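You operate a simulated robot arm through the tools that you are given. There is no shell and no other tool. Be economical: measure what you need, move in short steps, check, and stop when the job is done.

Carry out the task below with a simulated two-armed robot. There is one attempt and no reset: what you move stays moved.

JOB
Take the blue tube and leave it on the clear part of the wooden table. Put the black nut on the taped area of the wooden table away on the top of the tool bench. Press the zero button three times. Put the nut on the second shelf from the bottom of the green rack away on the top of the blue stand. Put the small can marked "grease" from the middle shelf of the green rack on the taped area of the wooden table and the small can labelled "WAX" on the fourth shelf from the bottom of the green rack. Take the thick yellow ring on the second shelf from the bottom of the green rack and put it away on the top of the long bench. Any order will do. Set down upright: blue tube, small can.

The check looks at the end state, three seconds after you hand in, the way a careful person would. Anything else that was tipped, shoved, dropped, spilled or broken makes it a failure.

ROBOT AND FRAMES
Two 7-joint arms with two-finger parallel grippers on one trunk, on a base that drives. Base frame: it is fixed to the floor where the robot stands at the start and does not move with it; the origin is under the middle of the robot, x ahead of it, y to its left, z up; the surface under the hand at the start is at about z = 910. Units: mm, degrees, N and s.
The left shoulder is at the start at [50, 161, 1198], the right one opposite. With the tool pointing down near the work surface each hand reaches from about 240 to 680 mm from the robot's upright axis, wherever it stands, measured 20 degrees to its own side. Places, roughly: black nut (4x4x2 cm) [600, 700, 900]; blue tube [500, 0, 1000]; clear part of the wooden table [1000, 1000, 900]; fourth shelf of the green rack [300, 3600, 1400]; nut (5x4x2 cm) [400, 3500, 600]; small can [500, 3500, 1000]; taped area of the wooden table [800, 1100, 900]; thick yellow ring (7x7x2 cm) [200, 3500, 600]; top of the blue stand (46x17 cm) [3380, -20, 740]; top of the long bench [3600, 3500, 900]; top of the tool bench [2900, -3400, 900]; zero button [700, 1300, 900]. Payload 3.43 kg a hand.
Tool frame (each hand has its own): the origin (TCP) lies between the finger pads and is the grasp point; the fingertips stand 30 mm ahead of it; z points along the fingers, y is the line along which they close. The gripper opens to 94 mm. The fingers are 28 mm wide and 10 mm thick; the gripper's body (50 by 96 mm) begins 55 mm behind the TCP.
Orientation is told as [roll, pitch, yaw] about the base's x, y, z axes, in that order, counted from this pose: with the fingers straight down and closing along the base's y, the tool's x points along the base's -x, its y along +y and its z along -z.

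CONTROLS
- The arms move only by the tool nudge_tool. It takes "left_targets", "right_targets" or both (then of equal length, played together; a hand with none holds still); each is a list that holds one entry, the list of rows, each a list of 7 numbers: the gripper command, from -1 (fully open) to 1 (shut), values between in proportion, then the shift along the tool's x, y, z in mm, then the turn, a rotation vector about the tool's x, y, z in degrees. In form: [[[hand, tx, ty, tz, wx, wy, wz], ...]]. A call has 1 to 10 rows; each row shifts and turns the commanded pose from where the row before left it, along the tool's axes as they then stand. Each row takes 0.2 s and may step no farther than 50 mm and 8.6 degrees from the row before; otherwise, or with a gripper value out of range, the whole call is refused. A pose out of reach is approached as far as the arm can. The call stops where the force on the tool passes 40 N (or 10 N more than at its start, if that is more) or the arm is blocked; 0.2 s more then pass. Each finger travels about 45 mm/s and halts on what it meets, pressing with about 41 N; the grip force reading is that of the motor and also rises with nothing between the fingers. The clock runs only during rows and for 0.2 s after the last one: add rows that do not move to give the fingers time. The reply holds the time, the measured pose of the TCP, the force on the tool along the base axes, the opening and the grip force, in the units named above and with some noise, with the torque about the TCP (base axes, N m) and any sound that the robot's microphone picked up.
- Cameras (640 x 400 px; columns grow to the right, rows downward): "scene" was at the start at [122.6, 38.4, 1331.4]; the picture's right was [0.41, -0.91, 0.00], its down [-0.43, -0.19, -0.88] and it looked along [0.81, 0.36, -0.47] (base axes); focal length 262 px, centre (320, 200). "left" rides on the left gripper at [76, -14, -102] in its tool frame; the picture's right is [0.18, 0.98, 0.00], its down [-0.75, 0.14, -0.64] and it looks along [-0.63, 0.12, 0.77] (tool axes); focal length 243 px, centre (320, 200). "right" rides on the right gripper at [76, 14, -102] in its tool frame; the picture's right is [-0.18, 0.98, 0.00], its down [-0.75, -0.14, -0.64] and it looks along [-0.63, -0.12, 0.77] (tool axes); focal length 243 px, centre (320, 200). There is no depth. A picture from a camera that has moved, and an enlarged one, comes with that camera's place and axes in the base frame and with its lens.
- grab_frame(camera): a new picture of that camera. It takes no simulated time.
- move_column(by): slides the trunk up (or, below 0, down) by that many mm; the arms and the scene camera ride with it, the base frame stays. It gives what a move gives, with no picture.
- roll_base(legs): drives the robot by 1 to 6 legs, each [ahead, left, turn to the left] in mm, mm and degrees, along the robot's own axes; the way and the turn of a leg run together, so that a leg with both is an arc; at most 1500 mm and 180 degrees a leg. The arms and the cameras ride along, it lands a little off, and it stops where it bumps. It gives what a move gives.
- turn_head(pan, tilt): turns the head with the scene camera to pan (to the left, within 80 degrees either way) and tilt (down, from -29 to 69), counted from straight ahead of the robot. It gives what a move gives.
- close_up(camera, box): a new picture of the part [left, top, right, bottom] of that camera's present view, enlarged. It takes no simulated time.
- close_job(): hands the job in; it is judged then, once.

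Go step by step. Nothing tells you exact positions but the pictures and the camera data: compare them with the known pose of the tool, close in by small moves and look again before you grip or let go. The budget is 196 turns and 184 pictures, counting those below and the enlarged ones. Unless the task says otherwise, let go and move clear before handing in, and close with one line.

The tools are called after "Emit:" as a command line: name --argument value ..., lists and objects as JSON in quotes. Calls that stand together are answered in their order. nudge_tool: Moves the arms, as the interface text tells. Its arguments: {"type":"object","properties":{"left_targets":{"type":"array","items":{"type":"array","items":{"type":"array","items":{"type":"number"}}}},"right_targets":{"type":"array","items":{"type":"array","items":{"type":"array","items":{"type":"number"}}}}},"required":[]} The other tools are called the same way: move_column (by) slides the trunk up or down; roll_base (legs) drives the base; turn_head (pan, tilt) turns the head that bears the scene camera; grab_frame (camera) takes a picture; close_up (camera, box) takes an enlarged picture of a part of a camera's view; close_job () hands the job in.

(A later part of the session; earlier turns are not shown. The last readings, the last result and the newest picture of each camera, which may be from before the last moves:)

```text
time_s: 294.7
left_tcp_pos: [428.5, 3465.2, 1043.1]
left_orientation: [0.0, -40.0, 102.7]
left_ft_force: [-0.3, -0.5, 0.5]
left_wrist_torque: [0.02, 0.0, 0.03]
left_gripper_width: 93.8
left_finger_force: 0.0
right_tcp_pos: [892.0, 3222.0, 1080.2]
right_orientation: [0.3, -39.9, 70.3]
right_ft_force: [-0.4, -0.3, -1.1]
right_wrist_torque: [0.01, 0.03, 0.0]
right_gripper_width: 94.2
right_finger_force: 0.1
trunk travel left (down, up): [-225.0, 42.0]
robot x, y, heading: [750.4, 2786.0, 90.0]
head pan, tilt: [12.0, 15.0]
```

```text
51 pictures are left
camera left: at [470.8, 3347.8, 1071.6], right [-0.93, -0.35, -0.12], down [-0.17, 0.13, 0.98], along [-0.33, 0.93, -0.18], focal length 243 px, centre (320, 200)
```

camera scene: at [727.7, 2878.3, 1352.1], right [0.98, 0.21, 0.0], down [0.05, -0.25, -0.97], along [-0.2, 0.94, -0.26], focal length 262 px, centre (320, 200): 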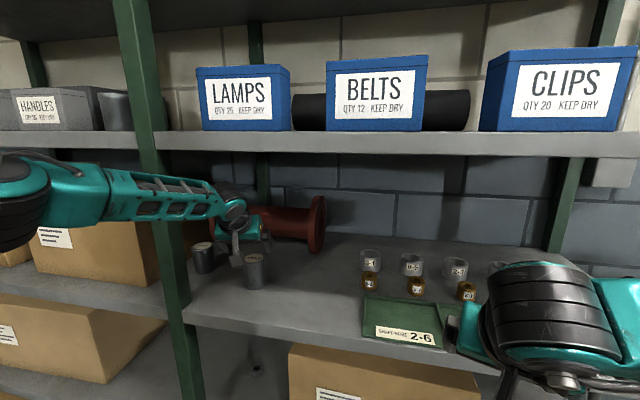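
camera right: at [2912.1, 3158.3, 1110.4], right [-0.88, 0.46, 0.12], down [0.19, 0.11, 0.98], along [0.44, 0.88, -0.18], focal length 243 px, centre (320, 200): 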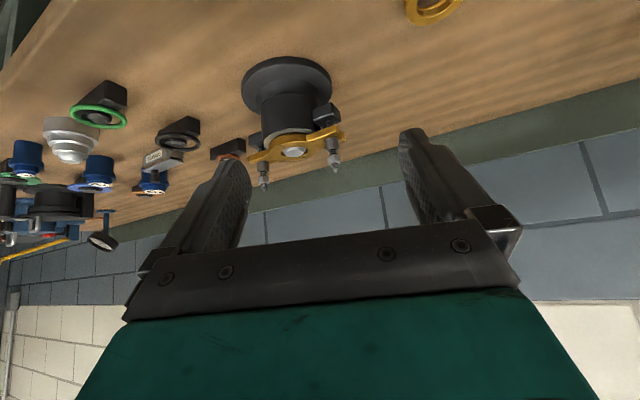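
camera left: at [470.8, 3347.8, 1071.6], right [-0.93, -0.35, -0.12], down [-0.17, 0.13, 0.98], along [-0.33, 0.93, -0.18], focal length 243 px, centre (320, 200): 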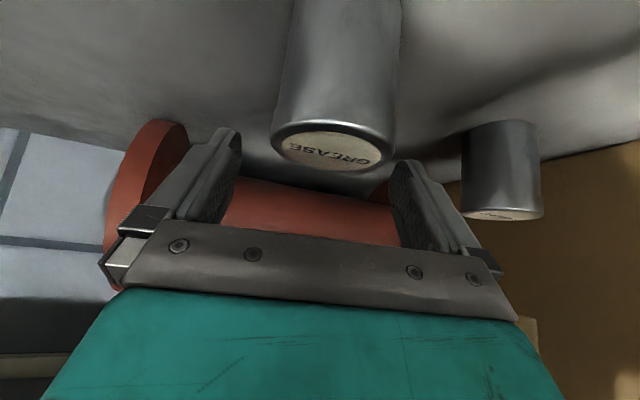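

Emit:
nudge_tool --left_targets '[[[-1, 0, 5, 0, 0, 0, 0], [-1, 16, 0, 19, 0, 0, 0], [-1, 16, 0, 19, 0, 0, 0], [1, 0, 0, 0, 0, 0, 0], [1, 0, 0, 0, 0, 0, 0], [1, 0, 0, 0, 0, 0, 0], [1, 0, 0, 0, 0, 0, 0]]]'

Emit:
grab_frame --camera "left"

```text
time_s: 296.3
left_tcp_pos: [417.9, 3448.9, 1001.6]
left_orientation: [0.0, -39.9, 102.8]
left_ft_force: [-0.1, 0.1, 0.2]
left_wrist_torque: [0.03, 0.01, -0.03]
left_gripper_width: 62.9
left_finger_force: 41.1
left hand out of reach, approached as far as the arm can: row 2, 3
right_tcp_pos: [891.2, 3221.1, 1080.8]
right_orientation: [0.4, -39.9, 70.2]
right_ft_force: [0.0, 0.3, -0.1]
right_wrist_torque: [-0.01, -0.03, 0.01]
right_gripper_width: 94.0
right_finger_force: 0.0
trunk travel left (down, up): [-225.0, 42.0]
robot x, y, heading: [747.7, 2787.8, 89.9]
head pan, tilt: [12.0, 15.0]
```

```text
50 pictures are left
camera left: at [461.6, 3332.0, 1030.9], right [-0.93, -0.35, -0.12], down [-0.17, 0.13, 0.98], along [-0.33, 0.93, -0.18], focal length 243 px, centre (320, 200)
```

left: 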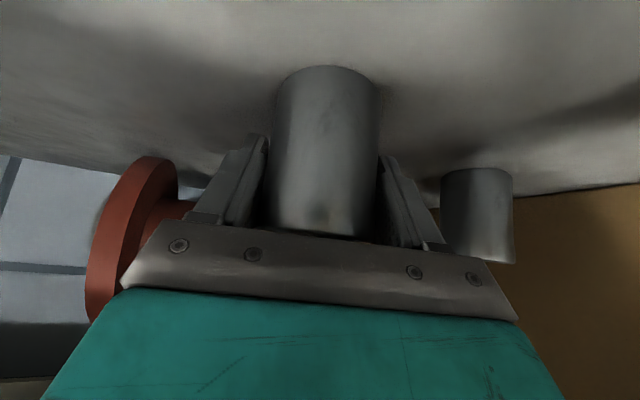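

The can is gripped (62.9 mm). I lift and back out.

Emit:
nudge_tool --left_targets '[[[1, -10, 0, -12, 0, 0, 0], [1, -19, 0, -23, 0, 0, 0], [1, 0, 0, 0, 0, 0, 0]]]'

Emit:
roll_base --legs '[[-290, 0, 0]]'

Emit:
grab_frame --camera "left"

```text
time_s: 297.1
left_tcp_pos: [420.8, 3447.5, 1049.8]
left_orientation: [-0.1, -40.0, 102.8]
left_ft_force: [0.2, -0.7, -1.9]
left_wrist_torque: [0.02, 0.04, -0.02]
left_gripper_width: 62.6
left_finger_force: 41.0
right_tcp_pos: [891.1, 3222.2, 1080.2]
right_orientation: [0.5, -39.8, 70.2]
right_ft_force: [-1.1, 0.5, -0.2]
right_wrist_torque: [0.01, 0.0, 0.0]
right_gripper_width: 94.0
right_finger_force: 0.1
trunk travel left (down, up): [-225.0, 42.0]
robot x, y, heading: [749.8, 2787.3, 89.9]
head pan, tilt: [12.0, 15.0]
```

```text
time_s: 299.1
left_tcp_pos: [424.4, 3159.0, 1049.2]
left_orientation: [0.0, -40.0, 102.6]
left_ft_force: [-0.2, 0.4, -1.6]
left_wrist_torque: [-0.02, -0.02, -0.02]
left_gripper_width: 62.9
left_finger_force: 40.5
right_tcp_pos: [892.4, 2931.0, 1080.4]
right_orientation: [0.4, -39.9, 70.0]
right_ft_force: [1.2, -0.4, 0.5]
right_wrist_torque: [0.03, -0.01, 0.04]
right_gripper_width: 93.9
right_finger_force: 0.1
trunk travel left (down, up): [-225.0, 42.0]
robot x, y, heading: [748.5, 2499.1, 89.6]
head pan, tilt: [12.0, 15.0]
```

```text
49 pictures are left
camera left: at [464.1, 3041.5, 1078.3], right [-0.93, -0.35, -0.12], down [-0.17, 0.13, 0.98], along [-0.33, 0.93, -0.18], focal length 243 px, centre (320, 200)
```

left: 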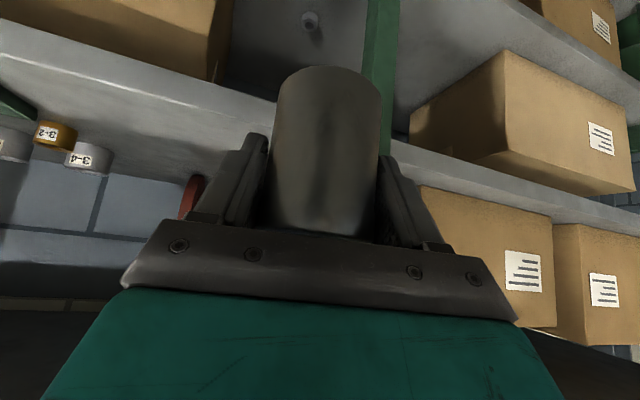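

GREASE is held upright. The nut is at about (370, 3532). I retract the left hand, lower the trunk, and pre-shape the right arm low and stretched.

Emit:
nudge_tool --left_targets '[[[1, 18.4, -2.4, -44.8, 0, 0, 0], [1, 18.4, -2.4, -44.8, 0, 0, 0], [1, 18.4, -2.4, -44.8, 0, 0, 0], [1, 18.4, -2.4, -44.8, 0, 0, 0], [1, 18.4, -2.4, -44.8, 0, 0, 0], [1, 18.4, -2.4, -44.8, 0, 0, 0], [1, 18.4, -2.4, -44.8, 0, 0, 0], [1, 18.4, -2.4, -44.8, 0, 0, 0]]]' --right_targets '[[[-1, 0, 0, 0, -5.4, 0, -6.4], [-1, 0, 0, 0, -5.4, 0, -6.4], [-1, 0, 0, 0, -5.4, 0, -6.4], [-1, -33, 0, 27.6, 0, 0, 0], [-1, -33, 0, 27.6, 0, 0, 0], [-1, 0, 0, 0, 0, 0, 0], [-1, 0, 0, 0, 0, 0, 0], [-1, 0, 0, 0, 0, 0, 0]]]'

Emit:
move_column --by -225

Emit:
nudge_tool --right_targets '[[[-1, 26.4, 0, 31.4, 0, 0, 0], [-1, 26.4, 0, 31.4, 0, 0, 0], [-1, 26.4, 0, 31.4, 0, 0, 0], [-1, 26.4, 0, 31.4, 0, 0, 0], [-1, 26.4, 0, 31.4, 0, 0, 0], [-1, -33, 0, 27.6, 0, 0, 0], [-1, -33, 0, 27.6, 0, 0, 0], [-1, -33, 0, 27.6, 0, 0, 0], [-1, -33, 0, 27.6, 0, 0, 0], [-1, 0, 0, 0, 0, 0, 0]]]'

```text
time_s: 300.9
left_tcp_pos: [518.6, 2825.8, 1229.3]
left_orientation: [0.0, -40.0, 102.5]
left_ft_force: [-0.8, -0.4, -2.6]
left_wrist_torque: [0.05, -0.04, -0.02]
left_gripper_width: 62.9
left_finger_force: 41.3
right_tcp_pos: [884.2, 3016.4, 1081.5]
right_orientation: [0.6, -40.1, 95.1]
right_ft_force: [-0.4, -0.5, 0.0]
right_wrist_torque: [-0.03, -0.01, 0.01]
right_gripper_width: 94.1
right_finger_force: 0.1
trunk travel left (down, up): [-225.0, 42.0]
robot x, y, heading: [744.8, 2493.9, 89.5]
head pan, tilt: [12.0, 15.0]
```

```text
time_s: 303.2
left_tcp_pos: [519.4, 2827.5, 1002.7]
left_orientation: [0.0, -40.0, 102.5]
left_ft_force: [-0.1, -0.2, -2.3]
left_wrist_torque: [0.0, 0.01, -0.03]
left_gripper_width: 63.0
left_finger_force: 41.4
right_tcp_pos: [884.3, 3016.6, 855.5]
right_orientation: [0.5, -40.1, 95.1]
right_ft_force: [0.1, -0.2, -0.2]
right_wrist_torque: [0.01, -0.03, 0.01]
right_gripper_width: 93.8
right_finger_force: 0.1
trunk travel left (down, up): [0.0, 267.0]
robot x, y, heading: [746.3, 2497.9, 89.6]
head pan, tilt: [12.0, 15.0]
```

```text
time_s: 305.4
left_tcp_pos: [517.4, 2827.2, 1002.7]
left_orientation: [0.0, -39.8, 102.5]
left_ft_force: [-0.4, 0.4, -2.3]
left_wrist_torque: [0.0, -0.02, 0.0]
left_gripper_width: 63.2
left_finger_force: 40.9
right_tcp_pos: [868.6, 3190.6, 649.3]
right_orientation: [0.6, -40.1, 95.1]
right_ft_force: [-0.6, -1.3, -0.3]
right_wrist_torque: [0.01, 0.01, 0.0]
right_gripper_width: 94.0
right_finger_force: 0.2
trunk travel left (down, up): [0.0, 267.0]
robot x, y, heading: [742.1, 2497.7, 89.5]
head pan, tilt: [12.0, 15.0]
```

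Emit:
roll_base --legs '[[0, 470, 0.4], [270, 0, 0]]'

Emit:
grab_frame --camera "right"

Emit:
turn_head --pan -5 --tilt 40

Emit:
grab_frame --camera "scene"

```text
time_s: 311.6
left_tcp_pos: [51.1, 3098.6, 1004.3]
left_orientation: [0.0, -39.9, 102.9]
left_ft_force: [-0.2, 0.8, -2.6]
left_wrist_torque: [0.0, 0.0, -0.04]
left_gripper_width: 63.1
left_finger_force: 41.0
right_tcp_pos: [399.6, 3463.1, 649.0]
right_orientation: [0.5, -40.0, 95.3]
right_ft_force: [0.1, 0.6, -0.7]
right_wrist_torque: [-0.01, 0.02, 0.0]
right_gripper_width: 93.9
right_finger_force: 0.1
trunk travel left (down, up): [0.0, 267.0]
robot x, y, heading: [277.4, 2767.1, 89.9]
head pan, tilt: [12.0, 15.0]
```

```text
48 pictures are left
camera right: at [398.7, 3337.7, 678.7], right [-0.99, 0.04, 0.12], down [0.13, 0.18, 0.98], along [0.02, 0.98, -0.18], focal length 243 px, centre (320, 200)
```

right: 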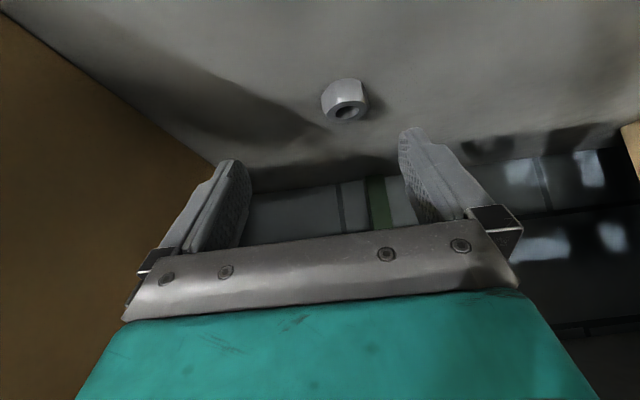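

```text
time_s: 312.5
left_tcp_pos: [51.8, 3097.2, 1003.1]
left_orientation: [0.0, -39.9, 102.7]
left_ft_force: [0.4, 0.2, -2.3]
left_wrist_torque: [-0.02, -0.01, -0.02]
left_gripper_width: 63.1
left_finger_force: 40.8
right_tcp_pos: [399.0, 3462.8, 649.7]
right_orientation: [0.5, -39.9, 95.4]
right_ft_force: [0.1, 0.5, -0.3]
right_wrist_torque: [-0.01, -0.01, 0.02]
right_gripper_width: 94.0
right_finger_force: 0.0
trunk travel left (down, up): [0.0, 267.0]
robot x, y, heading: [280.4, 2768.9, 90.1]
head pan, tilt: [-5.0, 40.0]
```

```text
47 pictures are left
camera scene: at [287.4, 2895.4, 1087.7], right [1.0, -0.09, 0.0], down [-0.06, -0.64, -0.77], along [0.07, 0.76, -0.64], focal length 262 px, centre (320, 200)
```

scene: 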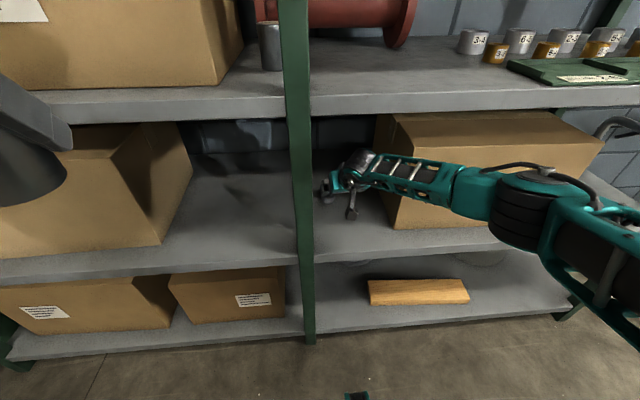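

Nut at (370, 3535). I move the base the remaining (−27, +53) mm.

Emit:
roll_base --legs '[[54, 28, 0]]'

Emit:
nudge_tool --right_targets '[[[-1, 14, 0, 17, 0, 0, 0], [-1, 14, 0, 17, 0, 0, 0], [-1, 0, 0, 0, 0, 0, 0]]]'

Emit:
grab_frame --camera "right"

```text
time_s: 313.4
left_tcp_pos: [22.4, 3151.1, 1002.2]
left_orientation: [0.0, -40.0, 103.0]
left_ft_force: [0.6, 0.1, -3.2]
left_wrist_torque: [-0.01, 0.0, -0.02]
left_gripper_width: 63.2
left_finger_force: 40.9
right_tcp_pos: [370.4, 3517.5, 648.3]
right_orientation: [0.6, -40.0, 95.5]
right_ft_force: [-1.1, 0.0, -0.7]
right_wrist_torque: [0.01, 0.03, 0.01]
right_gripper_width: 94.0
right_finger_force: 0.1
trunk travel left (down, up): [0.0, 267.0]
robot x, y, heading: [254.3, 2822.8, 90.0]
head pan, tilt: [-5.0, 40.0]
```

```text
time_s: 314.2
left_tcp_pos: [22.0, 3151.9, 1001.8]
left_orientation: [0.1, -39.8, 103.0]
left_ft_force: [-0.4, -0.8, -3.4]
left_wrist_torque: [0.0, 0.0, 0.02]
left_gripper_width: 62.8
left_finger_force: 40.5
right_tcp_pos: [369.6, 3518.6, 606.6]
right_orientation: [0.5, -40.1, 95.5]
right_ft_force: [0.6, 0.2, 0.5]
right_wrist_torque: [0.01, 0.02, 0.02]
right_gripper_width: 94.2
right_finger_force: 0.0
trunk travel left (down, up): [0.0, 267.0]
robot x, y, heading: [250.3, 2826.3, 90.2]
head pan, tilt: [-5.0, 40.0]
```

```text
46 pictures are left
camera right: at [369.3, 3393.3, 635.4], right [-0.99, 0.04, 0.12], down [0.13, 0.18, 0.98], along [0.02, 0.98, -0.18], focal length 243 px, centre (320, 200)
```

right: 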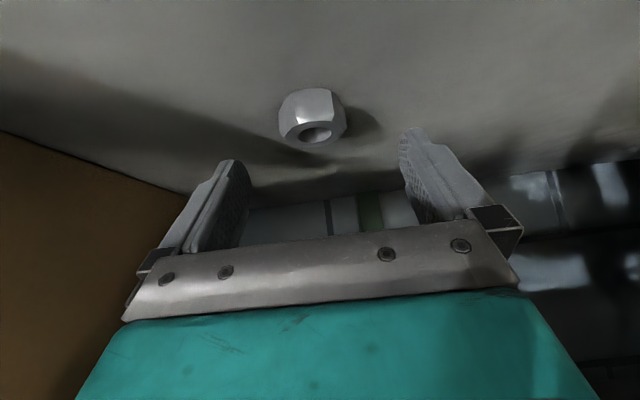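

Nut well centred. I lower to just above the shelf and close.

Emit:
nudge_tool --right_targets '[[[-1, 9, 0, 10.7, 0, 0, 0], [-1, 4.5, 0, 5.4, 0, 0, 0], [-1, 0, 0, 0, 0, 0, 0], [1, 0, 0, 0, 0, 0, 0], [1, 0, 0, 0, 0, 0, 0], [1, 0, 0, 0, 0, 0, 0], [1, 0, 0, 0, 0, 0, 0], [1, 0, 0, 0, 0, 0, 0]]]'

Emit:
grab_frame --camera "right"

```text
time_s: 316.0
left_tcp_pos: [22.3, 3152.2, 1003.1]
left_orientation: [0.1, -40.0, 103.0]
left_ft_force: [-1.0, 0.4, -2.5]
left_wrist_torque: [0.01, -0.01, 0.03]
left_gripper_width: 62.7
left_finger_force: 41.2
right_tcp_pos: [371.3, 3517.4, 585.2]
right_orientation: [0.5, -40.1, 95.5]
right_ft_force: [-0.2, 0.3, 0.5]
right_wrist_torque: [0.02, 0.01, -0.01]
right_gripper_width: 39.6
right_finger_force: 40.5
trunk travel left (down, up): [0.0, 267.0]
robot x, y, heading: [250.0, 2824.1, 90.0]
head pan, tilt: [-5.0, 40.0]
```

```text
45 pictures are left
camera right: at [369.8, 3392.6, 614.1], right [-0.99, 0.04, 0.12], down [0.13, 0.18, 0.98], along [0.02, 0.98, -0.18], focal length 243 px, centre (320, 200)
```

right: 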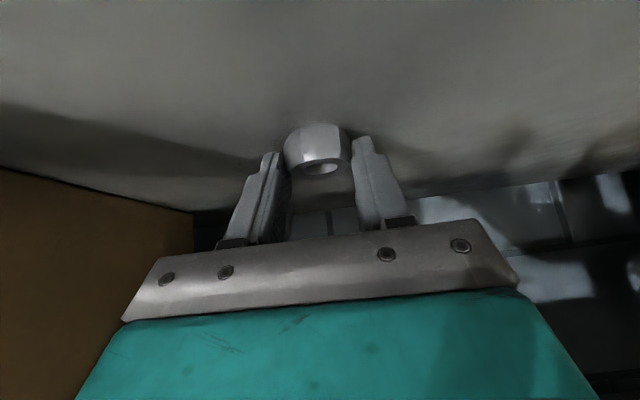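

Gripped on the flats (39.6 mm). I lift and back out.

Emit:
nudge_tool --right_targets '[[[1, -13, 0, -15, 0, 0, 0], [1, -26, 0, -31, 0, 0, 0], [1, 0, 0, 0, 0, 0, 0]]]'

Emit:
roll_base --legs '[[-54, -28, 0], [-330, 0, 0]]'

Emit:
grab_frame --camera "right"

Emit:
move_column --by 225

Emit:
nudge_tool --right_targets '[[[1, 3.2, 0, -47, 0, 0, 0], [1, 3.2, 0, -47, 0, 0, 0], [1, 3.2, 0, -47, 0, 0, 0], [1, 3.2, 0, -47, 0, 0, 0], [1, 3.2, 0, -47, 0, 0, 0], [1, 3.2, 0, -47, 0, 0, 0], [1, 3.2, 0, -47, 0, 0, 0], [1, 0, 0, 0, 0, 0, 0]]]'

```text
time_s: 316.8
left_tcp_pos: [22.1, 3152.4, 1002.7]
left_orientation: [0.0, -39.9, 103.1]
left_ft_force: [0.2, 0.0, -2.1]
left_wrist_torque: [0.0, 0.01, 0.01]
left_gripper_width: 63.1
left_finger_force: 41.6
right_tcp_pos: [370.5, 3519.3, 641.9]
right_orientation: [0.5, -40.1, 95.5]
right_ft_force: [-0.2, -0.8, -1.7]
right_wrist_torque: [-0.01, -0.02, 0.01]
right_gripper_width: 39.7
right_finger_force: 40.7
trunk travel left (down, up): [0.0, 267.0]
robot x, y, heading: [251.2, 2822.3, 90.1]
head pan, tilt: [-5.0, 40.0]
```

```text
time_s: 319.6
left_tcp_pos: [50.2, 2773.6, 1002.4]
left_orientation: [0.0, -39.9, 102.5]
left_ft_force: [0.6, -0.2, -2.5]
left_wrist_torque: [-0.01, 0.0, 0.0]
left_gripper_width: 63.2
left_finger_force: 41.1
right_tcp_pos: [400.6, 3140.1, 640.9]
right_orientation: [0.5, -40.0, 94.9]
right_ft_force: [0.4, -0.1, -0.6]
right_wrist_torque: [-0.01, 0.01, 0.02]
right_gripper_width: 39.5
right_finger_force: 40.7
trunk travel left (down, up): [0.0, 267.0]
robot x, y, heading: [276.5, 2443.1, 89.5]
head pan, tilt: [-5.0, 40.0]
```

```text
44 pictures are left
camera right: at [398.8, 3014.6, 671.7], right [-0.99, 0.05, 0.12], down [0.13, 0.18, 0.98], along [0.03, 0.98, -0.18], focal length 243 px, centre (320, 200)
```

right: 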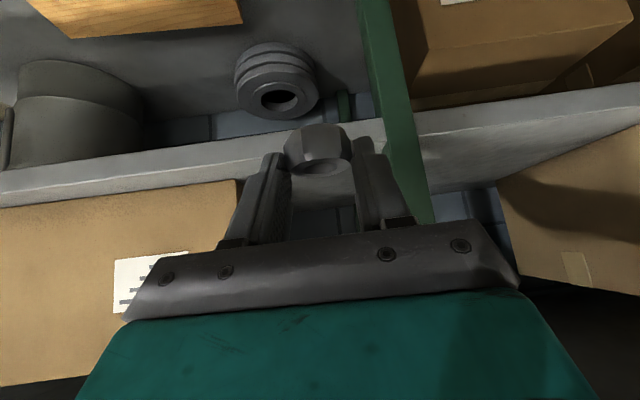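

```text
time_s: 322.0
left_tcp_pos: [48.7, 2774.7, 1228.8]
left_orientation: [0.0, -39.9, 102.4]
left_ft_force: [0.2, -0.5, -2.3]
left_wrist_torque: [0.02, -0.01, -0.02]
left_gripper_width: 63.3
left_finger_force: 41.0
right_tcp_pos: [401.6, 3140.5, 867.8]
right_orientation: [0.5, -40.0, 95.0]
right_ft_force: [0.0, 0.2, -0.9]
right_wrist_torque: [-0.05, -0.01, 0.02]
right_gripper_width: 39.4
right_finger_force: 41.2
trunk travel left (down, up): [-225.0, 42.0]
robot x, y, heading: [283.1, 2445.9, 89.6]
head pan, tilt: [-5.0, 40.0]
```

```text
time_s: 323.8
left_tcp_pos: [50.3, 2774.9, 1228.0]
left_orientation: [0.0, -39.9, 102.4]
left_ft_force: [0.0, 0.4, -2.9]
left_wrist_torque: [0.01, 0.01, -0.01]
left_gripper_width: 63.0
left_finger_force: 40.8
right_tcp_pos: [422.1, 2911.7, 1105.4]
right_orientation: [0.5, -40.0, 95.1]
right_ft_force: [-0.7, 0.2, -1.8]
right_wrist_torque: [-0.01, -0.04, -0.02]
right_gripper_width: 39.3
right_finger_force: 41.1
trunk travel left (down, up): [-225.0, 42.0]
robot x, y, heading: [279.0, 2445.8, 89.6]
head pan, tilt: [-5.0, 40.0]
```

Both items are held securely. I drive back to the table: left, turn to face +x, then along to y≈945.

Emit:
roll_base --legs '[[0, 730, 0], [0, 0, -89.6], [0, -1495, 0], [420, 0, 0]]'

Emit:
turn_head --pan 0 --tilt 35

Emit:
grab_frame --camera "scene"

```text
time_s: 349.3
left_tcp_pos: [287.0, 1164.0, 1227.4]
left_orientation: [0.0, -39.9, 10.2]
left_ft_force: [-0.7, 0.1, -2.8]
left_wrist_torque: [0.01, 0.05, 0.04]
left_gripper_width: 62.8
left_finger_force: 41.6
right_tcp_pos: [409.9, 786.8, 1105.6]
right_orientation: [0.4, -40.0, 2.9]
right_ft_force: [-0.5, 0.8, -1.3]
right_wrist_torque: [0.03, 0.0, 0.03]
right_gripper_width: 35.2
right_finger_force: 41.4
trunk travel left (down, up): [-225.0, 42.0]
robot x, y, heading: [-54.3, 948.1, -2.5]
head pan, tilt: [-5.0, 40.0]
```

```text
time_s: 350.0
left_tcp_pos: [286.5, 1164.4, 1227.9]
left_orientation: [-0.1, -39.9, 10.3]
left_ft_force: [-0.3, -0.1, -2.1]
left_wrist_torque: [-0.02, 0.01, -0.01]
left_gripper_width: 63.0
left_finger_force: 41.3
right_tcp_pos: [409.5, 787.3, 1104.5]
right_orientation: [0.6, -40.0, 2.8]
right_ft_force: [0.4, 0.8, -1.3]
right_wrist_torque: [0.01, -0.01, -0.02]
right_gripper_width: 35.4
right_finger_force: 41.1
trunk travel left (down, up): [-225.0, 42.0]
robot x, y, heading: [-51.9, 948.8, -2.6]
head pan, tilt: [0.0, 35.0]
```

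```text
43 pictures are left
camera scene: at [76.2, 943.9, 1320.1], right [-0.04, -1.0, 0.0], down [-0.57, 0.03, -0.82], along [0.82, -0.04, -0.57], focal length 262 px, centre (320, 200)
```

scene: 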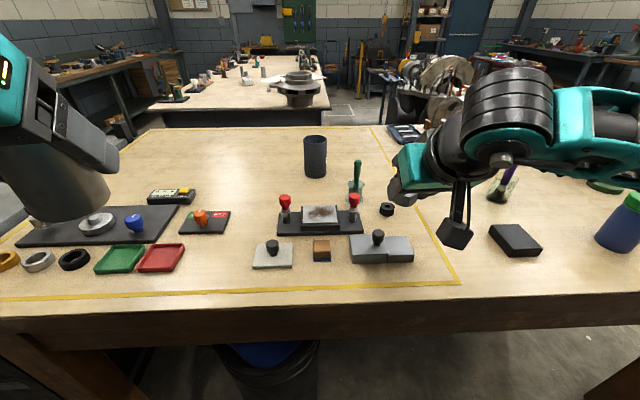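

The right grip width changed from 39.4 to 35.4 mm; I check the nut.

Emit:
grab_frame --camera "right"

```text
42 pictures are left
camera right: at [285.4, 794.4, 1135.0], right [0.09, 0.99, 0.12], down [0.17, -0.14, 0.98], along [0.98, -0.06, -0.18], focal length 243 px, centre (320, 200)
```

right: 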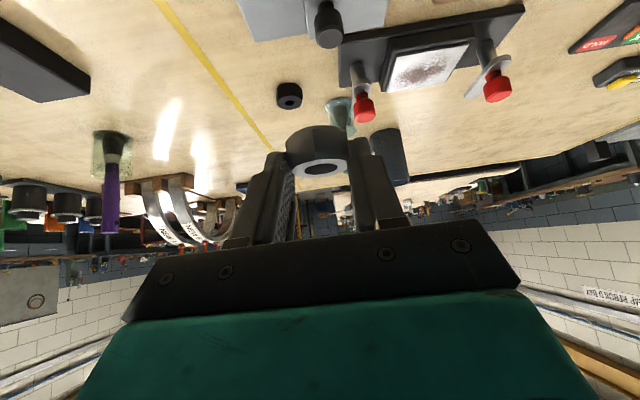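

The nut is creeping out of the grip. I drive up, set it down on the bare table near (570, 620), and regrasp it properly.

Emit:
roll_base --legs '[[0, 0, 2.5], [125, 0, 0]]'

Emit:
nudge_tool --right_targets '[[[1, -3, -43, 3, 0, 0, 0], [1, -3, -43, 3, 0, 0, 0], [1, -3, -43, 3, 0, 0, 0], [1, -3, -43, 3, 0, 0, 0], [1, 26, 0, 31, 0, 0, 0], [1, 26, 0, 31, 0, 0, 0], [1, 19, 0, 23, 0, 0, 0], [1, 0, 0, 0, 0, 0, 0]]]'

Emit:
grab_frame --camera "right"

```text
time_s: 351.6
left_tcp_pos: [403.9, 1176.3, 1227.8]
left_orientation: [0.0, -39.8, 12.6]
left_ft_force: [0.6, 0.1, -3.0]
left_wrist_torque: [-0.03, 0.03, -0.01]
left_gripper_width: 62.7
left_finger_force: 41.2
right_tcp_pos: [541.5, 805.4, 1104.0]
right_orientation: [0.5, -40.0, 5.1]
right_ft_force: [-0.1, 0.2, -1.2]
right_wrist_torque: [0.02, 0.03, 0.01]
right_gripper_width: 35.4
right_finger_force: 41.0
trunk travel left (down, up): [-225.0, 42.0]
robot x, y, heading: [74.3, 948.5, -0.2]
head pan, tilt: [0.0, 35.0]
```

```text
time_s: 353.4
left_tcp_pos: [403.6, 1175.5, 1227.8]
left_orientation: [0.0, -39.8, 12.7]
left_ft_force: [-0.3, 0.2, -3.1]
left_wrist_torque: [-0.01, 0.03, 0.02]
left_gripper_width: 63.0
left_finger_force: 41.4
right_tcp_pos: [572.8, 634.0, 994.7]
right_orientation: [0.6, -40.1, 5.0]
right_ft_force: [-0.3, -0.3, -1.5]
right_wrist_torque: [-0.01, 0.06, -0.02]
right_gripper_width: 35.3
right_finger_force: 41.1
trunk travel left (down, up): [-225.0, 42.0]
robot x, y, heading: [75.3, 948.4, -0.3]
head pan, tilt: [0.0, 35.0]
```

```text
41 pictures are left
camera right: at [448.0, 636.2, 1023.5], right [0.05, 0.99, 0.12], down [0.18, -0.13, 0.98], along [0.98, -0.02, -0.18], focal length 243 px, centre (320, 200)
```

right: 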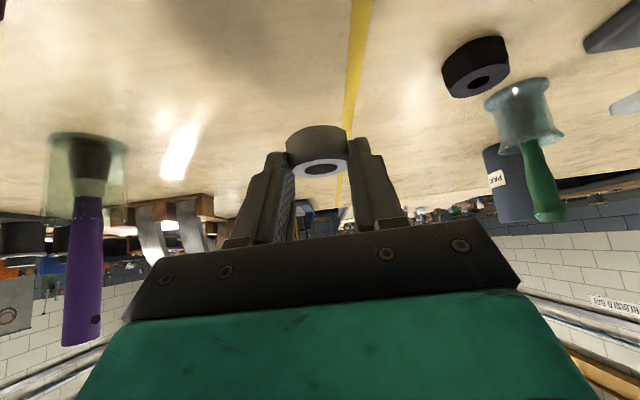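

Emit:
nudge_tool --right_targets '[[[1, 14, 0, 17, 0, 0, 0], [1, 10, 0, 12, 0, 0, 0], [1, 2, 0, 2.4, 0, 0, 0], [1, 2, 0, 2.4, 0, 0, 0], [1, 1.3, 0, 1.5, 0, 0, 0], [1, 1.3, 0, 1.5, 0, 0, 0], [1, 1.3, 0, 1.5, 0, 0, 0], [1, 0, 0, 0, 0, 0, 0]]]'

```text
time_s: 355.2
left_tcp_pos: [403.1, 1176.7, 1228.8]
left_orientation: [0.0, -40.0, 12.6]
left_ft_force: [-0.8, -1.3, -2.6]
left_wrist_torque: [-0.02, -0.01, 0.02]
left_gripper_width: 62.9
left_finger_force: 40.4
right_tcp_pos: [574.4, 636.0, 946.5]
right_orientation: [0.3, -40.6, 5.2]
right_ft_force: [1.0, -5.9, 16.2]
right_wrist_torque: [-0.34, -0.1, -0.02]
right_gripper_width: 35.4
right_finger_force: 40.8
trunk travel left (down, up): [-225.0, 42.0]
robot x, y, heading: [74.1, 954.0, -0.3]
head pan, tilt: [0.0, 35.0]
```

Contact. I open, rise and straighten the hand to vertical.

Emit:
nudge_tool --right_targets '[[[1, -1, 0, -1.2, 0, 0, 0], [-1, 0, 0, 0, 0, 0, 0], [-1, 0, 0, 0, 0, 0, 0], [-1, -16, 0, -19, 0, 0, 0], [-1, -26, 0, -31, 0, 0, 0], [-1, 0, 0, 0, 0, 8, 0], [-1, 0, 0, 0, 0, 8, 0], [-1, 0, 0, 0, 0, 8, 0], [-1, 0, 0, 0, 0, 8, 0], [-1, 0, 0, 0, 0, 8, 0]]]'

Emit:
grab_frame --camera "right"

```text
time_s: 357.4
left_tcp_pos: [404.0, 1177.3, 1229.4]
left_orientation: [-0.1, -39.9, 12.6]
left_ft_force: [0.2, 0.4, -3.1]
left_wrist_torque: [0.01, -0.03, 0.0]
left_gripper_width: 62.8
left_finger_force: 40.7
right_tcp_pos: [575.1, 637.4, 1008.7]
right_orientation: [0.4, 0.1, 5.5]
right_ft_force: [0.0, 0.2, 1.1]
right_wrist_torque: [-0.03, -0.01, 0.0]
right_gripper_width: 94.0
right_finger_force: 0.1
trunk travel left (down, up): [-225.0, 42.0]
robot x, y, heading: [72.7, 948.3, -0.0]
head pan, tilt: [0.0, 35.0]
```

```text
40 pictures are left
camera right: at [498.9, 642.4, 1111.5], right [0.09, 1.0, 0.01], down [0.77, -0.07, 0.64], along [0.64, -0.05, -0.77], focal length 243 px, centre (320, 200)
```

right: 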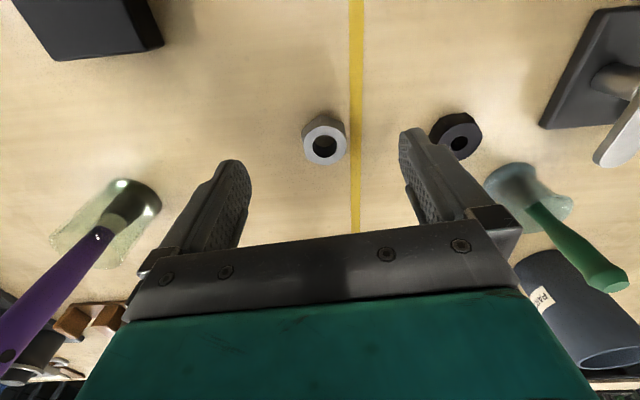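

Nut lies flat at about (589, 639). I go straight down over it and regrip.

Emit:
nudge_tool --right_targets '[[[-0.6, -14, 0, 0, 0, 0, 0], [-0.6, 0, 0, 30, 0, 0, 0], [-0.6, 0, 0, 25, 0, 0, 0], [-0.6, 0, 0, 8, 0, 0, 0], [1, 0, 0, 0, 0, 0, 0], [1, 0, 0, 0, 0, 0, 0], [1, 0, 0, 0, 0, 0, 0], [1, 0, 0, 0, 0, 0, 0]]]'

Emit:
grab_frame --camera "right"

```text
time_s: 359.2
left_tcp_pos: [403.7, 1176.9, 1228.2]
left_orientation: [0.0, -39.9, 12.6]
left_ft_force: [0.0, 0.2, -1.7]
left_wrist_torque: [-0.01, 0.01, 0.01]
left_gripper_width: 62.6
left_finger_force: 41.3
right_tcp_pos: [587.2, 639.3, 946.1]
right_orientation: [0.4, 0.0, 5.4]
right_ft_force: [0.0, -0.7, 0.5]
right_wrist_torque: [0.0, -0.04, 0.03]
right_gripper_width: 35.0
right_finger_force: 41.2
trunk travel left (down, up): [-225.0, 42.0]
robot x, y, heading: [77.4, 945.0, -0.3]
head pan, tilt: [0.0, 35.0]
```

```text
39 pictures are left
camera right: at [510.2, 645.2, 1048.6], right [0.09, 1.0, 0.01], down [0.76, -0.07, 0.64], along [0.64, -0.05, -0.77], focal length 243 px, centre (320, 200)
```

right: 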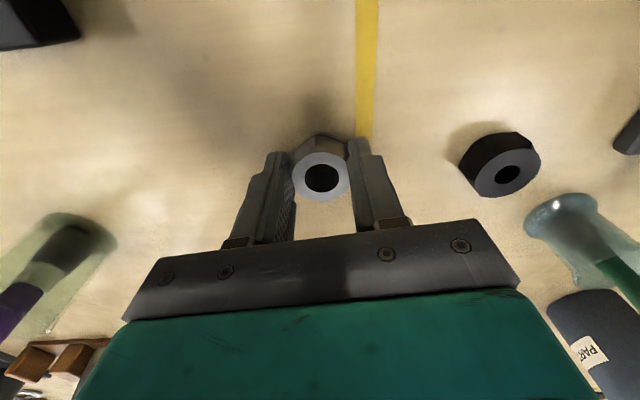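

The nut is now properly held across its flats (35 mm). I lift it, and with the left hand carry the grease can to about (700, 1110) in the taped area.

Emit:
nudge_tool --left_targets '[[[1, -32.7, -21.7, 27.4, 0, 0, 0], [1, -32.7, -21.7, 27.4, 0, 0, 0], [1, -32.7, -21.7, 27.4, 0, 0, 0], [1, -32.7, -21.7, 27.4, 0, 0, 0], [1, -32.7, -21.7, 27.4, 0, 0, 0], [1, -32.7, -21.7, 27.4, 0, 0, 0], [1, 32, 0, 38, 0, 0, 0], [1, 32, 0, 38, 0, 0, 0], [1, 32, 0, 38, 0, 0, 0], [1, 0, 0, 0, 0, 0, 0]]]' --right_targets '[[[1, 0, 0, -30, 0, 0, 0], [1, 0, 0, -45, 0, 0, 0], [1, 0, 0, -45, 0, 0, 0], [1, 0, 0, -40, 0, 0, 0], [1, 45, 0, 0, 0, 0, 0], [1, 45, 0, 0, 0, 0, 0], [1, 45, 0, 0, 0, 0, 0], [1, 0, 0, 0, 0, 0, 0], [1, 0, 0, 0, 0, 0, 0], [1, 0, 0, 0, 0, 0, 0]]]'

Emit:
grab_frame --camera "scene"

```text
time_s: 361.4
left_tcp_pos: [651.0, 1114.2, 1071.4]
left_orientation: [-0.1, -39.9, 12.6]
left_ft_force: [-0.4, 0.2, -1.5]
left_wrist_torque: [-0.03, 0.0, -0.02]
left_gripper_width: 62.6
left_finger_force: 40.7
left hand out of reach, approached as far as the arm can: row 6
right_tcp_pos: [454.8, 622.1, 1108.3]
right_orientation: [0.4, 0.0, 5.4]
right_ft_force: [-0.1, -0.4, -2.0]
right_wrist_torque: [0.0, -0.01, -0.01]
right_gripper_width: 35.3
right_finger_force: 41.2
trunk travel left (down, up): [-225.0, 42.0]
robot x, y, heading: [74.7, 949.3, -0.3]
head pan, tilt: [0.0, 35.0]
```

```text
38 pictures are left
camera scene: at [202.0, 948.4, 1320.2], right [-0.01, -1.0, 0.0], down [-0.57, 0.0, -0.82], along [0.82, 0.0, -0.57], focal length 262 px, centre (320, 200)
```

scene: 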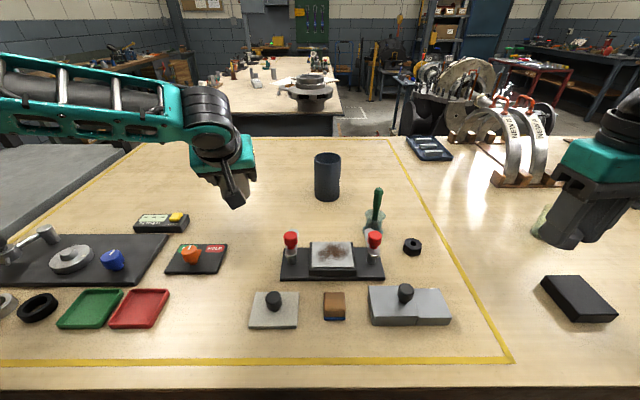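

Emit:
nudge_tool --left_targets '[[[1, 26, 0, 31, 0, 0, 0], [1, 13, 0, 15, 0, 0, 0], [1, -23, -5, 19.3, 0, 0, 0], [1, -8, 0, 6, 0, 0, 0], [1, 13, 0, 15.3, 0, 0, 0], [1, 0, 0, 0, 0, 0, 0]]]'

Emit:
close_up --camera "scene" --box '[130, 130, 370, 280]'

```text
time_s: 362.8
left_tcp_pos: [660.7, 1154.1, 1009.1]
left_orientation: [-0.2, -39.9, 12.6]
left_ft_force: [0.8, -1.3, -2.1]
left_wrist_torque: [0.01, -0.01, 0.01]
left_gripper_width: 62.8
left_finger_force: 40.5
left hand out of reach, approached as far as the arm can: row 1, 2, 3, 4, 5
right_tcp_pos: [454.9, 621.0, 1108.0]
right_orientation: [0.4, 0.0, 5.3]
right_ft_force: [-0.6, 0.0, -0.9]
right_wrist_torque: [-0.02, 0.01, 0.01]
right_gripper_width: 35.3
right_finger_force: 40.9
trunk travel left (down, up): [-225.0, 42.0]
robot x, y, heading: [78.9, 945.9, -0.3]
head pan, tilt: [0.0, 35.0]
```

```text
2.67 times, centred on (250, 205) of scene
camera zoom: at [202.2, 948.4, 1320.1], right [-0.01, -1.0, 0.0], down [-0.57, 0.0, -0.82], along [0.82, 0.0, -0.57], focal length 698 px, centre (507, 187)
```

zoom: 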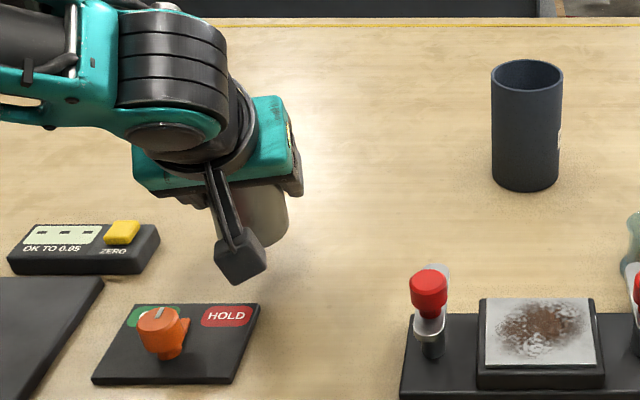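

The left arm nears a joint limit, so I raise the hand relative to the shoulder and lower the trunk instead.

Emit:
nudge_tool --left_targets '[[[1, -20, -12, -24, 0, 0, 0], [1, -20, -12, -24, 0, 0, 0], [1, -8, -12, -8, 0, 0, 0], [1, 0, 0, 0, 0, 0, 0]]]'

Emit:
move_column --by -85

Emit:
close_up --camera "scene" --box '[130, 100, 370, 250]'

```text
time_s: 363.8
left_tcp_pos: [667.2, 1123.6, 1083.7]
left_orientation: [-0.1, -39.9, 12.6]
left_ft_force: [0.0, 0.2, -1.7]
left_wrist_torque: [0.01, -0.04, 0.03]
left_gripper_width: 62.7
left_finger_force: 41.0
left hand out of reach, approached as far as the arm can: row 3
right_tcp_pos: [455.5, 620.7, 1107.8]
right_orientation: [0.4, -0.1, 5.4]
right_ft_force: [-0.6, -0.1, -0.9]
right_wrist_torque: [0.0, 0.03, 0.01]
right_gripper_width: 35.3
right_finger_force: 41.0
trunk travel left (down, up): [-225.0, 42.0]
robot x, y, heading: [75.5, 945.8, -0.1]
head pan, tilt: [0.0, 35.0]
```

```text
time_s: 365.0
left_tcp_pos: [666.6, 1122.7, 999.5]
left_orientation: [-0.1, -39.8, 12.5]
left_ft_force: [-0.6, -0.5, -2.0]
left_wrist_torque: [0.01, 0.0, -0.01]
left_gripper_width: 62.9
left_finger_force: 41.2
right_tcp_pos: [455.5, 622.1, 1023.8]
right_orientation: [0.4, 0.1, 5.3]
right_ft_force: [0.5, -0.1, -0.2]
right_wrist_torque: [0.03, 0.01, -0.01]
right_gripper_width: 35.4
right_finger_force: 40.7
trunk travel left (down, up): [-140.0, 127.0]
robot x, y, heading: [76.7, 945.0, -0.3]
head pan, tilt: [0.0, 35.0]
```

```text
2.67 times, centred on (250, 175) of scene
camera zoom: at [202.0, 948.5, 1235.2], right [-0.01, -1.0, 0.0], down [-0.57, 0.0, -0.82], along [0.82, 0.0, -0.57], focal length 698 px, centre (507, 267)
```

zoom: 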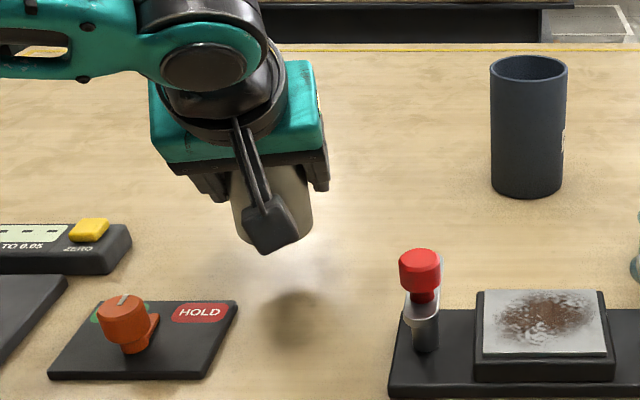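

Emit:
move_column --by -24

Emit:
nudge_tool --left_targets '[[[1, 0.9, 0, 1.1, 0, 0, 0], [1, 0.9, 0, 1.1, 0, 0, 0], [1, 0, 0, 0, 0, 0, 0]]]'

Emit:
close_up --camera "scene" --box '[150, 100, 310, 200]'

```text
time_s: 365.7
left_tcp_pos: [666.8, 1123.0, 974.5]
left_orientation: [-0.1, -39.9, 12.5]
left_ft_force: [-0.8, -0.5, -2.1]
left_wrist_torque: [-0.02, -0.02, 0.01]
left_gripper_width: 62.8
left_finger_force: 40.7
right_tcp_pos: [455.5, 620.1, 999.8]
right_orientation: [0.4, 0.0, 5.4]
right_ft_force: [-0.6, -1.0, -0.8]
right_wrist_torque: [0.0, 0.02, 0.02]
right_gripper_width: 35.4
right_finger_force: 41.0
trunk travel left (down, up): [-116.0, 151.0]
robot x, y, heading: [72.9, 945.6, -0.5]
head pan, tilt: [0.0, 35.0]
```

```text
time_s: 366.5
left_tcp_pos: [666.3, 1123.2, 971.6]
left_orientation: [-0.2, -39.9, 12.6]
left_ft_force: [-0.1, -0.5, -2.4]
left_wrist_torque: [0.01, -0.01, -0.01]
left_gripper_width: 62.8
left_finger_force: 41.5
right_tcp_pos: [455.0, 621.4, 998.9]
right_orientation: [0.4, 0.0, 5.4]
right_ft_force: [0.4, 0.3, -1.0]
right_wrist_torque: [0.04, 0.02, -0.04]
right_gripper_width: 35.3
right_finger_force: 41.0
trunk travel left (down, up): [-116.0, 151.0]
robot x, y, heading: [72.4, 947.9, -0.5]
head pan, tilt: [0.0, 35.0]
```

```text
4.00 times, centred on (230, 150) of scene
camera zoom: at [202.2, 948.4, 1211.1], right [-0.01, -1.0, 0.0], down [-0.57, 0.0, -0.82], along [0.82, 0.0, -0.57], focal length 1047 px, centre (680, 400)
```

zoom: 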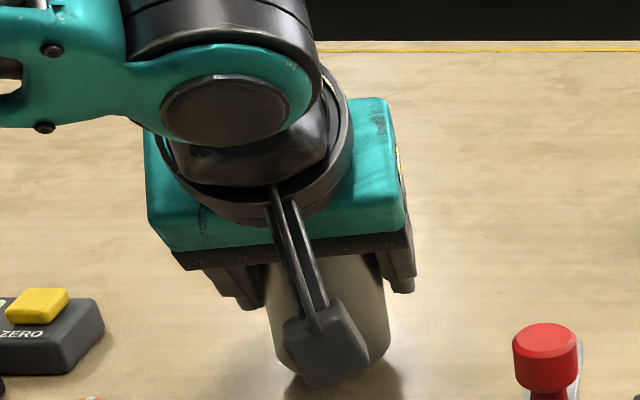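

Emit:
nudge_tool --left_targets '[[[1, 0.7, 0, 0.8, 0, 0, 0], [1, 0.7, 0, 0.8, 0, 0, 0], [1, 0.7, 0, 0.8, 0, 0, 0], [1, 0, 0, 0, 0, 0, 0]]]'

```text
time_s: 367.5
left_tcp_pos: [666.8, 1124.1, 969.3]
left_orientation: [-0.2, -40.0, 12.6]
left_ft_force: [0.2, 0.6, -2.8]
left_wrist_torque: [0.0, -0.04, -0.03]
left_gripper_width: 63.0
left_finger_force: 40.8
right_tcp_pos: [455.5, 621.2, 997.8]
right_orientation: [0.3, 0.0, 5.4]
right_ft_force: [0.0, 0.3, -1.2]
right_wrist_torque: [-0.02, 0.03, 0.03]
right_gripper_width: 35.1
right_finger_force: 40.8
trunk travel left (down, up): [-116.0, 151.0]
robot x, y, heading: [73.8, 949.4, -0.3]
head pan, tilt: [0.0, 35.0]
```

Emit:
nudge_tool --left_targets '[[[1, 0.7, 0, 0.8, 0, 0, 0], [1, 0.7, 0, 0.8, 0, 0, 0], [1, 0.7, 0, 0.8, 0, 0, 0], [1, 0.7, 0, 0.8, 0, 0, 0], [1, 0, 0, 0, 0, 0, 0]]]'

```text
time_s: 368.7
left_tcp_pos: [667.1, 1125.1, 965.0]
left_orientation: [-0.1, -39.8, 12.5]
left_ft_force: [-0.5, 0.6, -2.3]
left_wrist_torque: [0.0, 0.04, -0.01]
left_gripper_width: 63.0
left_finger_force: 41.3
right_tcp_pos: [455.8, 621.4, 998.8]
right_orientation: [0.4, 0.1, 5.4]
right_ft_force: [0.4, 0.3, -1.7]
right_wrist_torque: [-0.01, 0.0, -0.02]
right_gripper_width: 35.2
right_finger_force: 41.1
trunk travel left (down, up): [-116.0, 151.0]
robot x, y, heading: [72.0, 948.6, -0.2]
head pan, tilt: [0.0, 35.0]
```

Emit:
nudge_tool --left_targets '[[[1, 0.7, 0, 0.8, 0, 0, 0], [1, 0.7, 0, 0.8, 0, 0, 0], [1, 0.7, 0, 0.8, 0, 0, 0], [1, 0.7, 0, 0.8, 0, 0, 0], [1, 0, 0, 0, 0, 0, 0]]]'

```text
time_s: 369.9
left_tcp_pos: [666.1, 1125.5, 963.6]
left_orientation: [-0.2, -40.0, 12.6]
left_ft_force: [-0.8, -1.0, 3.2]
left_wrist_torque: [-0.19, 0.02, -0.03]
left_gripper_width: 62.8
left_finger_force: 40.8
left hand out of reach, approached as far as the arm can: row 4
right_tcp_pos: [455.3, 621.2, 999.5]
right_orientation: [0.4, -0.1, 5.4]
right_ft_force: [-0.5, -0.1, -1.7]
right_wrist_torque: [-0.01, 0.02, 0.04]
right_gripper_width: 35.4
right_finger_force: 40.8
trunk travel left (down, up): [-116.0, 151.0]
robot x, y, heading: [75.7, 951.2, -0.1]
head pan, tilt: [0.0, 35.0]
```

Contact. I open and withdraw along the tool axis.

Emit:
nudge_tool --left_targets '[[[-1, 0, 0, 0, 0, 0, 0], [-1, 0, 0, 0, 0, 0, 0], [-1, 0, 0, 0, 0, 0, 0], [-1, 0, 0, -30, 0, 0, 0], [-1, 0, 0, -45, 0, 0, 0], [-1, 0, 0, -45, 0, 0, 0], [-1, 0, 0, -45, 0, 0, 0], [-1, 0, 0, 0, 0, 0, 0]]]'

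Emit:
grab_frame --camera "scene"

```text
time_s: 371.7
left_tcp_pos: [564.3, 1101.5, 1088.4]
left_orientation: [-0.1, -39.9, 12.6]
left_ft_force: [0.1, -1.1, 0.2]
left_wrist_torque: [0.0, 0.0, -0.01]
left_gripper_width: 94.1
left_finger_force: 0.1
right_tcp_pos: [455.4, 621.2, 998.2]
right_orientation: [0.5, 0.0, 5.4]
right_ft_force: [-1.0, 0.2, -1.2]
right_wrist_torque: [0.0, 0.0, 0.0]
right_gripper_width: 35.3
right_finger_force: 40.7
trunk travel left (down, up): [-116.0, 151.0]
robot x, y, heading: [75.5, 951.6, -0.1]
head pan, tilt: [0.0, 35.0]
```

```text
34 pictures are left
camera scene: at [202.0, 948.4, 1211.1], right [-0.01, -1.0, 0.0], down [-0.57, 0.0, -0.82], along [0.82, 0.0, -0.57], focal length 262 px, centre (320, 200)
```

scene: 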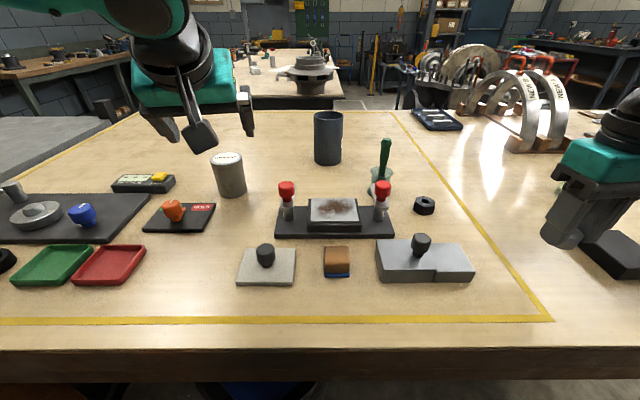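

The grease can stands upright in the taped area. Now the black nut with the left hand: straighten it, and shift the robot right by 330 mm.

Emit:
move_column --by 109

Emit:
nudge_tool --left_targets '[[[-1, 20, 0, -20, 4, 0, 4.8], [-1, 20, 0, -20, 4, 0, 4.8], [-1, 0, 0, 0, 0, 8, 0], [-1, 0, 0, 0, 0, 8, 0], [-1, 0, 0, 0, 0, 8, 0], [-1, 0, 0, 0, 0, 8, 0], [-1, 0, 0, 0, 0, 8, 0], [-0.4, 0, 0, 0, 0, 0, 0], [-0.4, 0, 0, 0, 0, 0, 0]]]'

Emit:
roll_base --legs '[[0, -335, 0.2]]'

Emit:
grab_frame --camera "left"

```text
time_s: 373.1
left_tcp_pos: [563.6, 1100.2, 1199.2]
left_orientation: [-0.2, -39.9, 12.6]
left_ft_force: [0.6, -0.3, -0.6]
left_wrist_torque: [-0.01, -0.01, -0.02]
left_gripper_width: 94.0
left_finger_force: 0.1
right_tcp_pos: [455.6, 621.3, 1107.9]
right_orientation: [0.6, 0.0, 5.4]
right_ft_force: [0.3, -0.1, -0.5]
right_wrist_torque: [0.03, 0.0, 0.01]
right_gripper_width: 35.5
right_finger_force: 41.1
trunk travel left (down, up): [-225.0, 42.0]
robot x, y, heading: [75.8, 943.8, -0.3]
head pan, tilt: [0.0, 35.0]
```

```text
time_s: 375.1
left_tcp_pos: [509.1, 1094.0, 1204.5]
left_orientation: [0.0, 0.2, 0.0]
left_ft_force: [-1.2, 0.2, -0.8]
left_wrist_torque: [0.02, 0.0, -0.01]
left_gripper_width: 65.8
left_finger_force: 0.1
right_tcp_pos: [455.4, 621.5, 1107.0]
right_orientation: [0.3, 0.0, 5.4]
right_ft_force: [-0.6, -0.8, -0.6]
right_wrist_torque: [0.03, 0.02, 0.04]
right_gripper_width: 35.5
right_finger_force: 41.3
trunk travel left (down, up): [-225.0, 42.0]
robot x, y, heading: [76.0, 954.1, -0.5]
head pan, tilt: [0.0, 35.0]
```

```text
time_s: 378.6
left_tcp_pos: [507.0, 771.1, 1204.7]
left_orientation: [0.0, 0.1, 0.7]
left_ft_force: [0.6, -0.1, 0.5]
left_wrist_torque: [0.02, -0.02, -0.01]
left_gripper_width: 66.0
left_finger_force: 0.0
right_tcp_pos: [458.6, 300.2, 1108.8]
right_orientation: [0.4, 0.0, 5.9]
right_ft_force: [-0.9, -0.5, -1.0]
right_wrist_torque: [0.01, 0.02, 0.01]
right_gripper_width: 35.5
right_finger_force: 40.8
trunk travel left (down, up): [-225.0, 42.0]
robot x, y, heading: [74.9, 623.1, 0.3]
head pan, tilt: [0.0, 35.0]
```

```text
33 pictures are left
camera left: at [431.8, 757.4, 1306.2], right [-0.2, 0.98, 0.0], down [0.75, 0.15, 0.64], along [0.63, 0.13, -0.77], focal length 243 px, centre (320, 200)
```

left: 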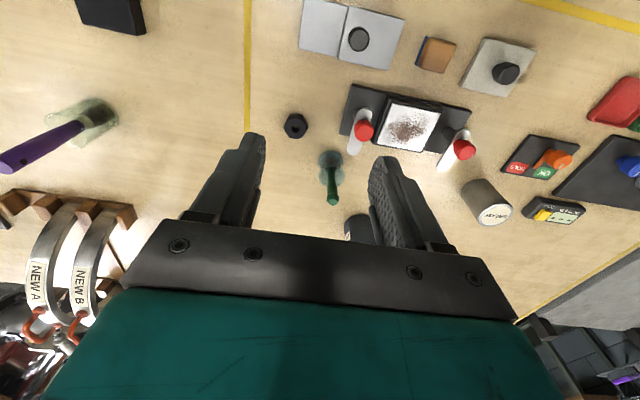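

Black nut at about (597, 751). I go over it and down most of the way.

Emit:
nudge_tool --left_targets '[[[-0.4, -45, -10, 0, 0, 0, 0], [-0.4, -45, -10, 0, 0, 0, 0], [-0.4, 0, 0, 45, 0, 0, 0], [-0.4, 0, 0, 45, 0, 0, 0], [-0.4, 0, 0, 45, 0, 0, 0], [-0.4, 0, 0, 45, 0, 0, 0], [-0.4, 0, 0, 40, 0, 0, 0], [-0.4, 0, 0, 0, 0, 0, 0]]]'

Emit:
grab_frame --camera "left"

```text
time_s: 380.1
left_tcp_pos: [552.8, 788.8, 1021.8]
left_orientation: [-0.2, -0.4, 0.9]
left_ft_force: [-4.5, -0.4, 8.2]
left_wrist_torque: [0.37, 0.08, 0.2]
left_gripper_width: 65.2
left_finger_force: 0.0
left hand out of reach, approached as far as the arm can: row 1, 2, 7
right_tcp_pos: [458.5, 300.0, 1106.8]
right_orientation: [0.4, 0.0, 6.1]
right_ft_force: [0.0, 1.3, -1.6]
right_wrist_torque: [0.01, 0.06, -0.02]
right_gripper_width: 35.0
right_finger_force: 41.1
trunk travel left (down, up): [-225.0, 42.0]
robot x, y, heading: [71.9, 621.9, 0.4]
head pan, tilt: [0.0, 35.0]
stopped in row 7 (left hand): the force on the tool passed its limit at 53 N (the readings are from after the stop); the commanded pose is now the measured one
```

```text
32 pictures are left
camera left: at [477.6, 775.2, 1122.6], right [-0.2, 0.98, -0.01], down [0.75, 0.15, 0.65], along [0.63, 0.12, -0.76], focal length 243 px, centre (320, 200)
```

left: 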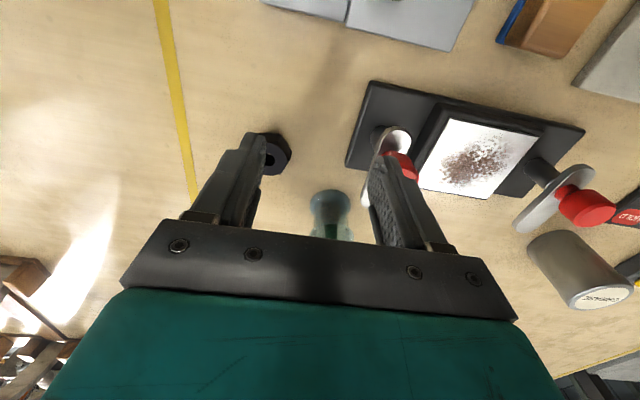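

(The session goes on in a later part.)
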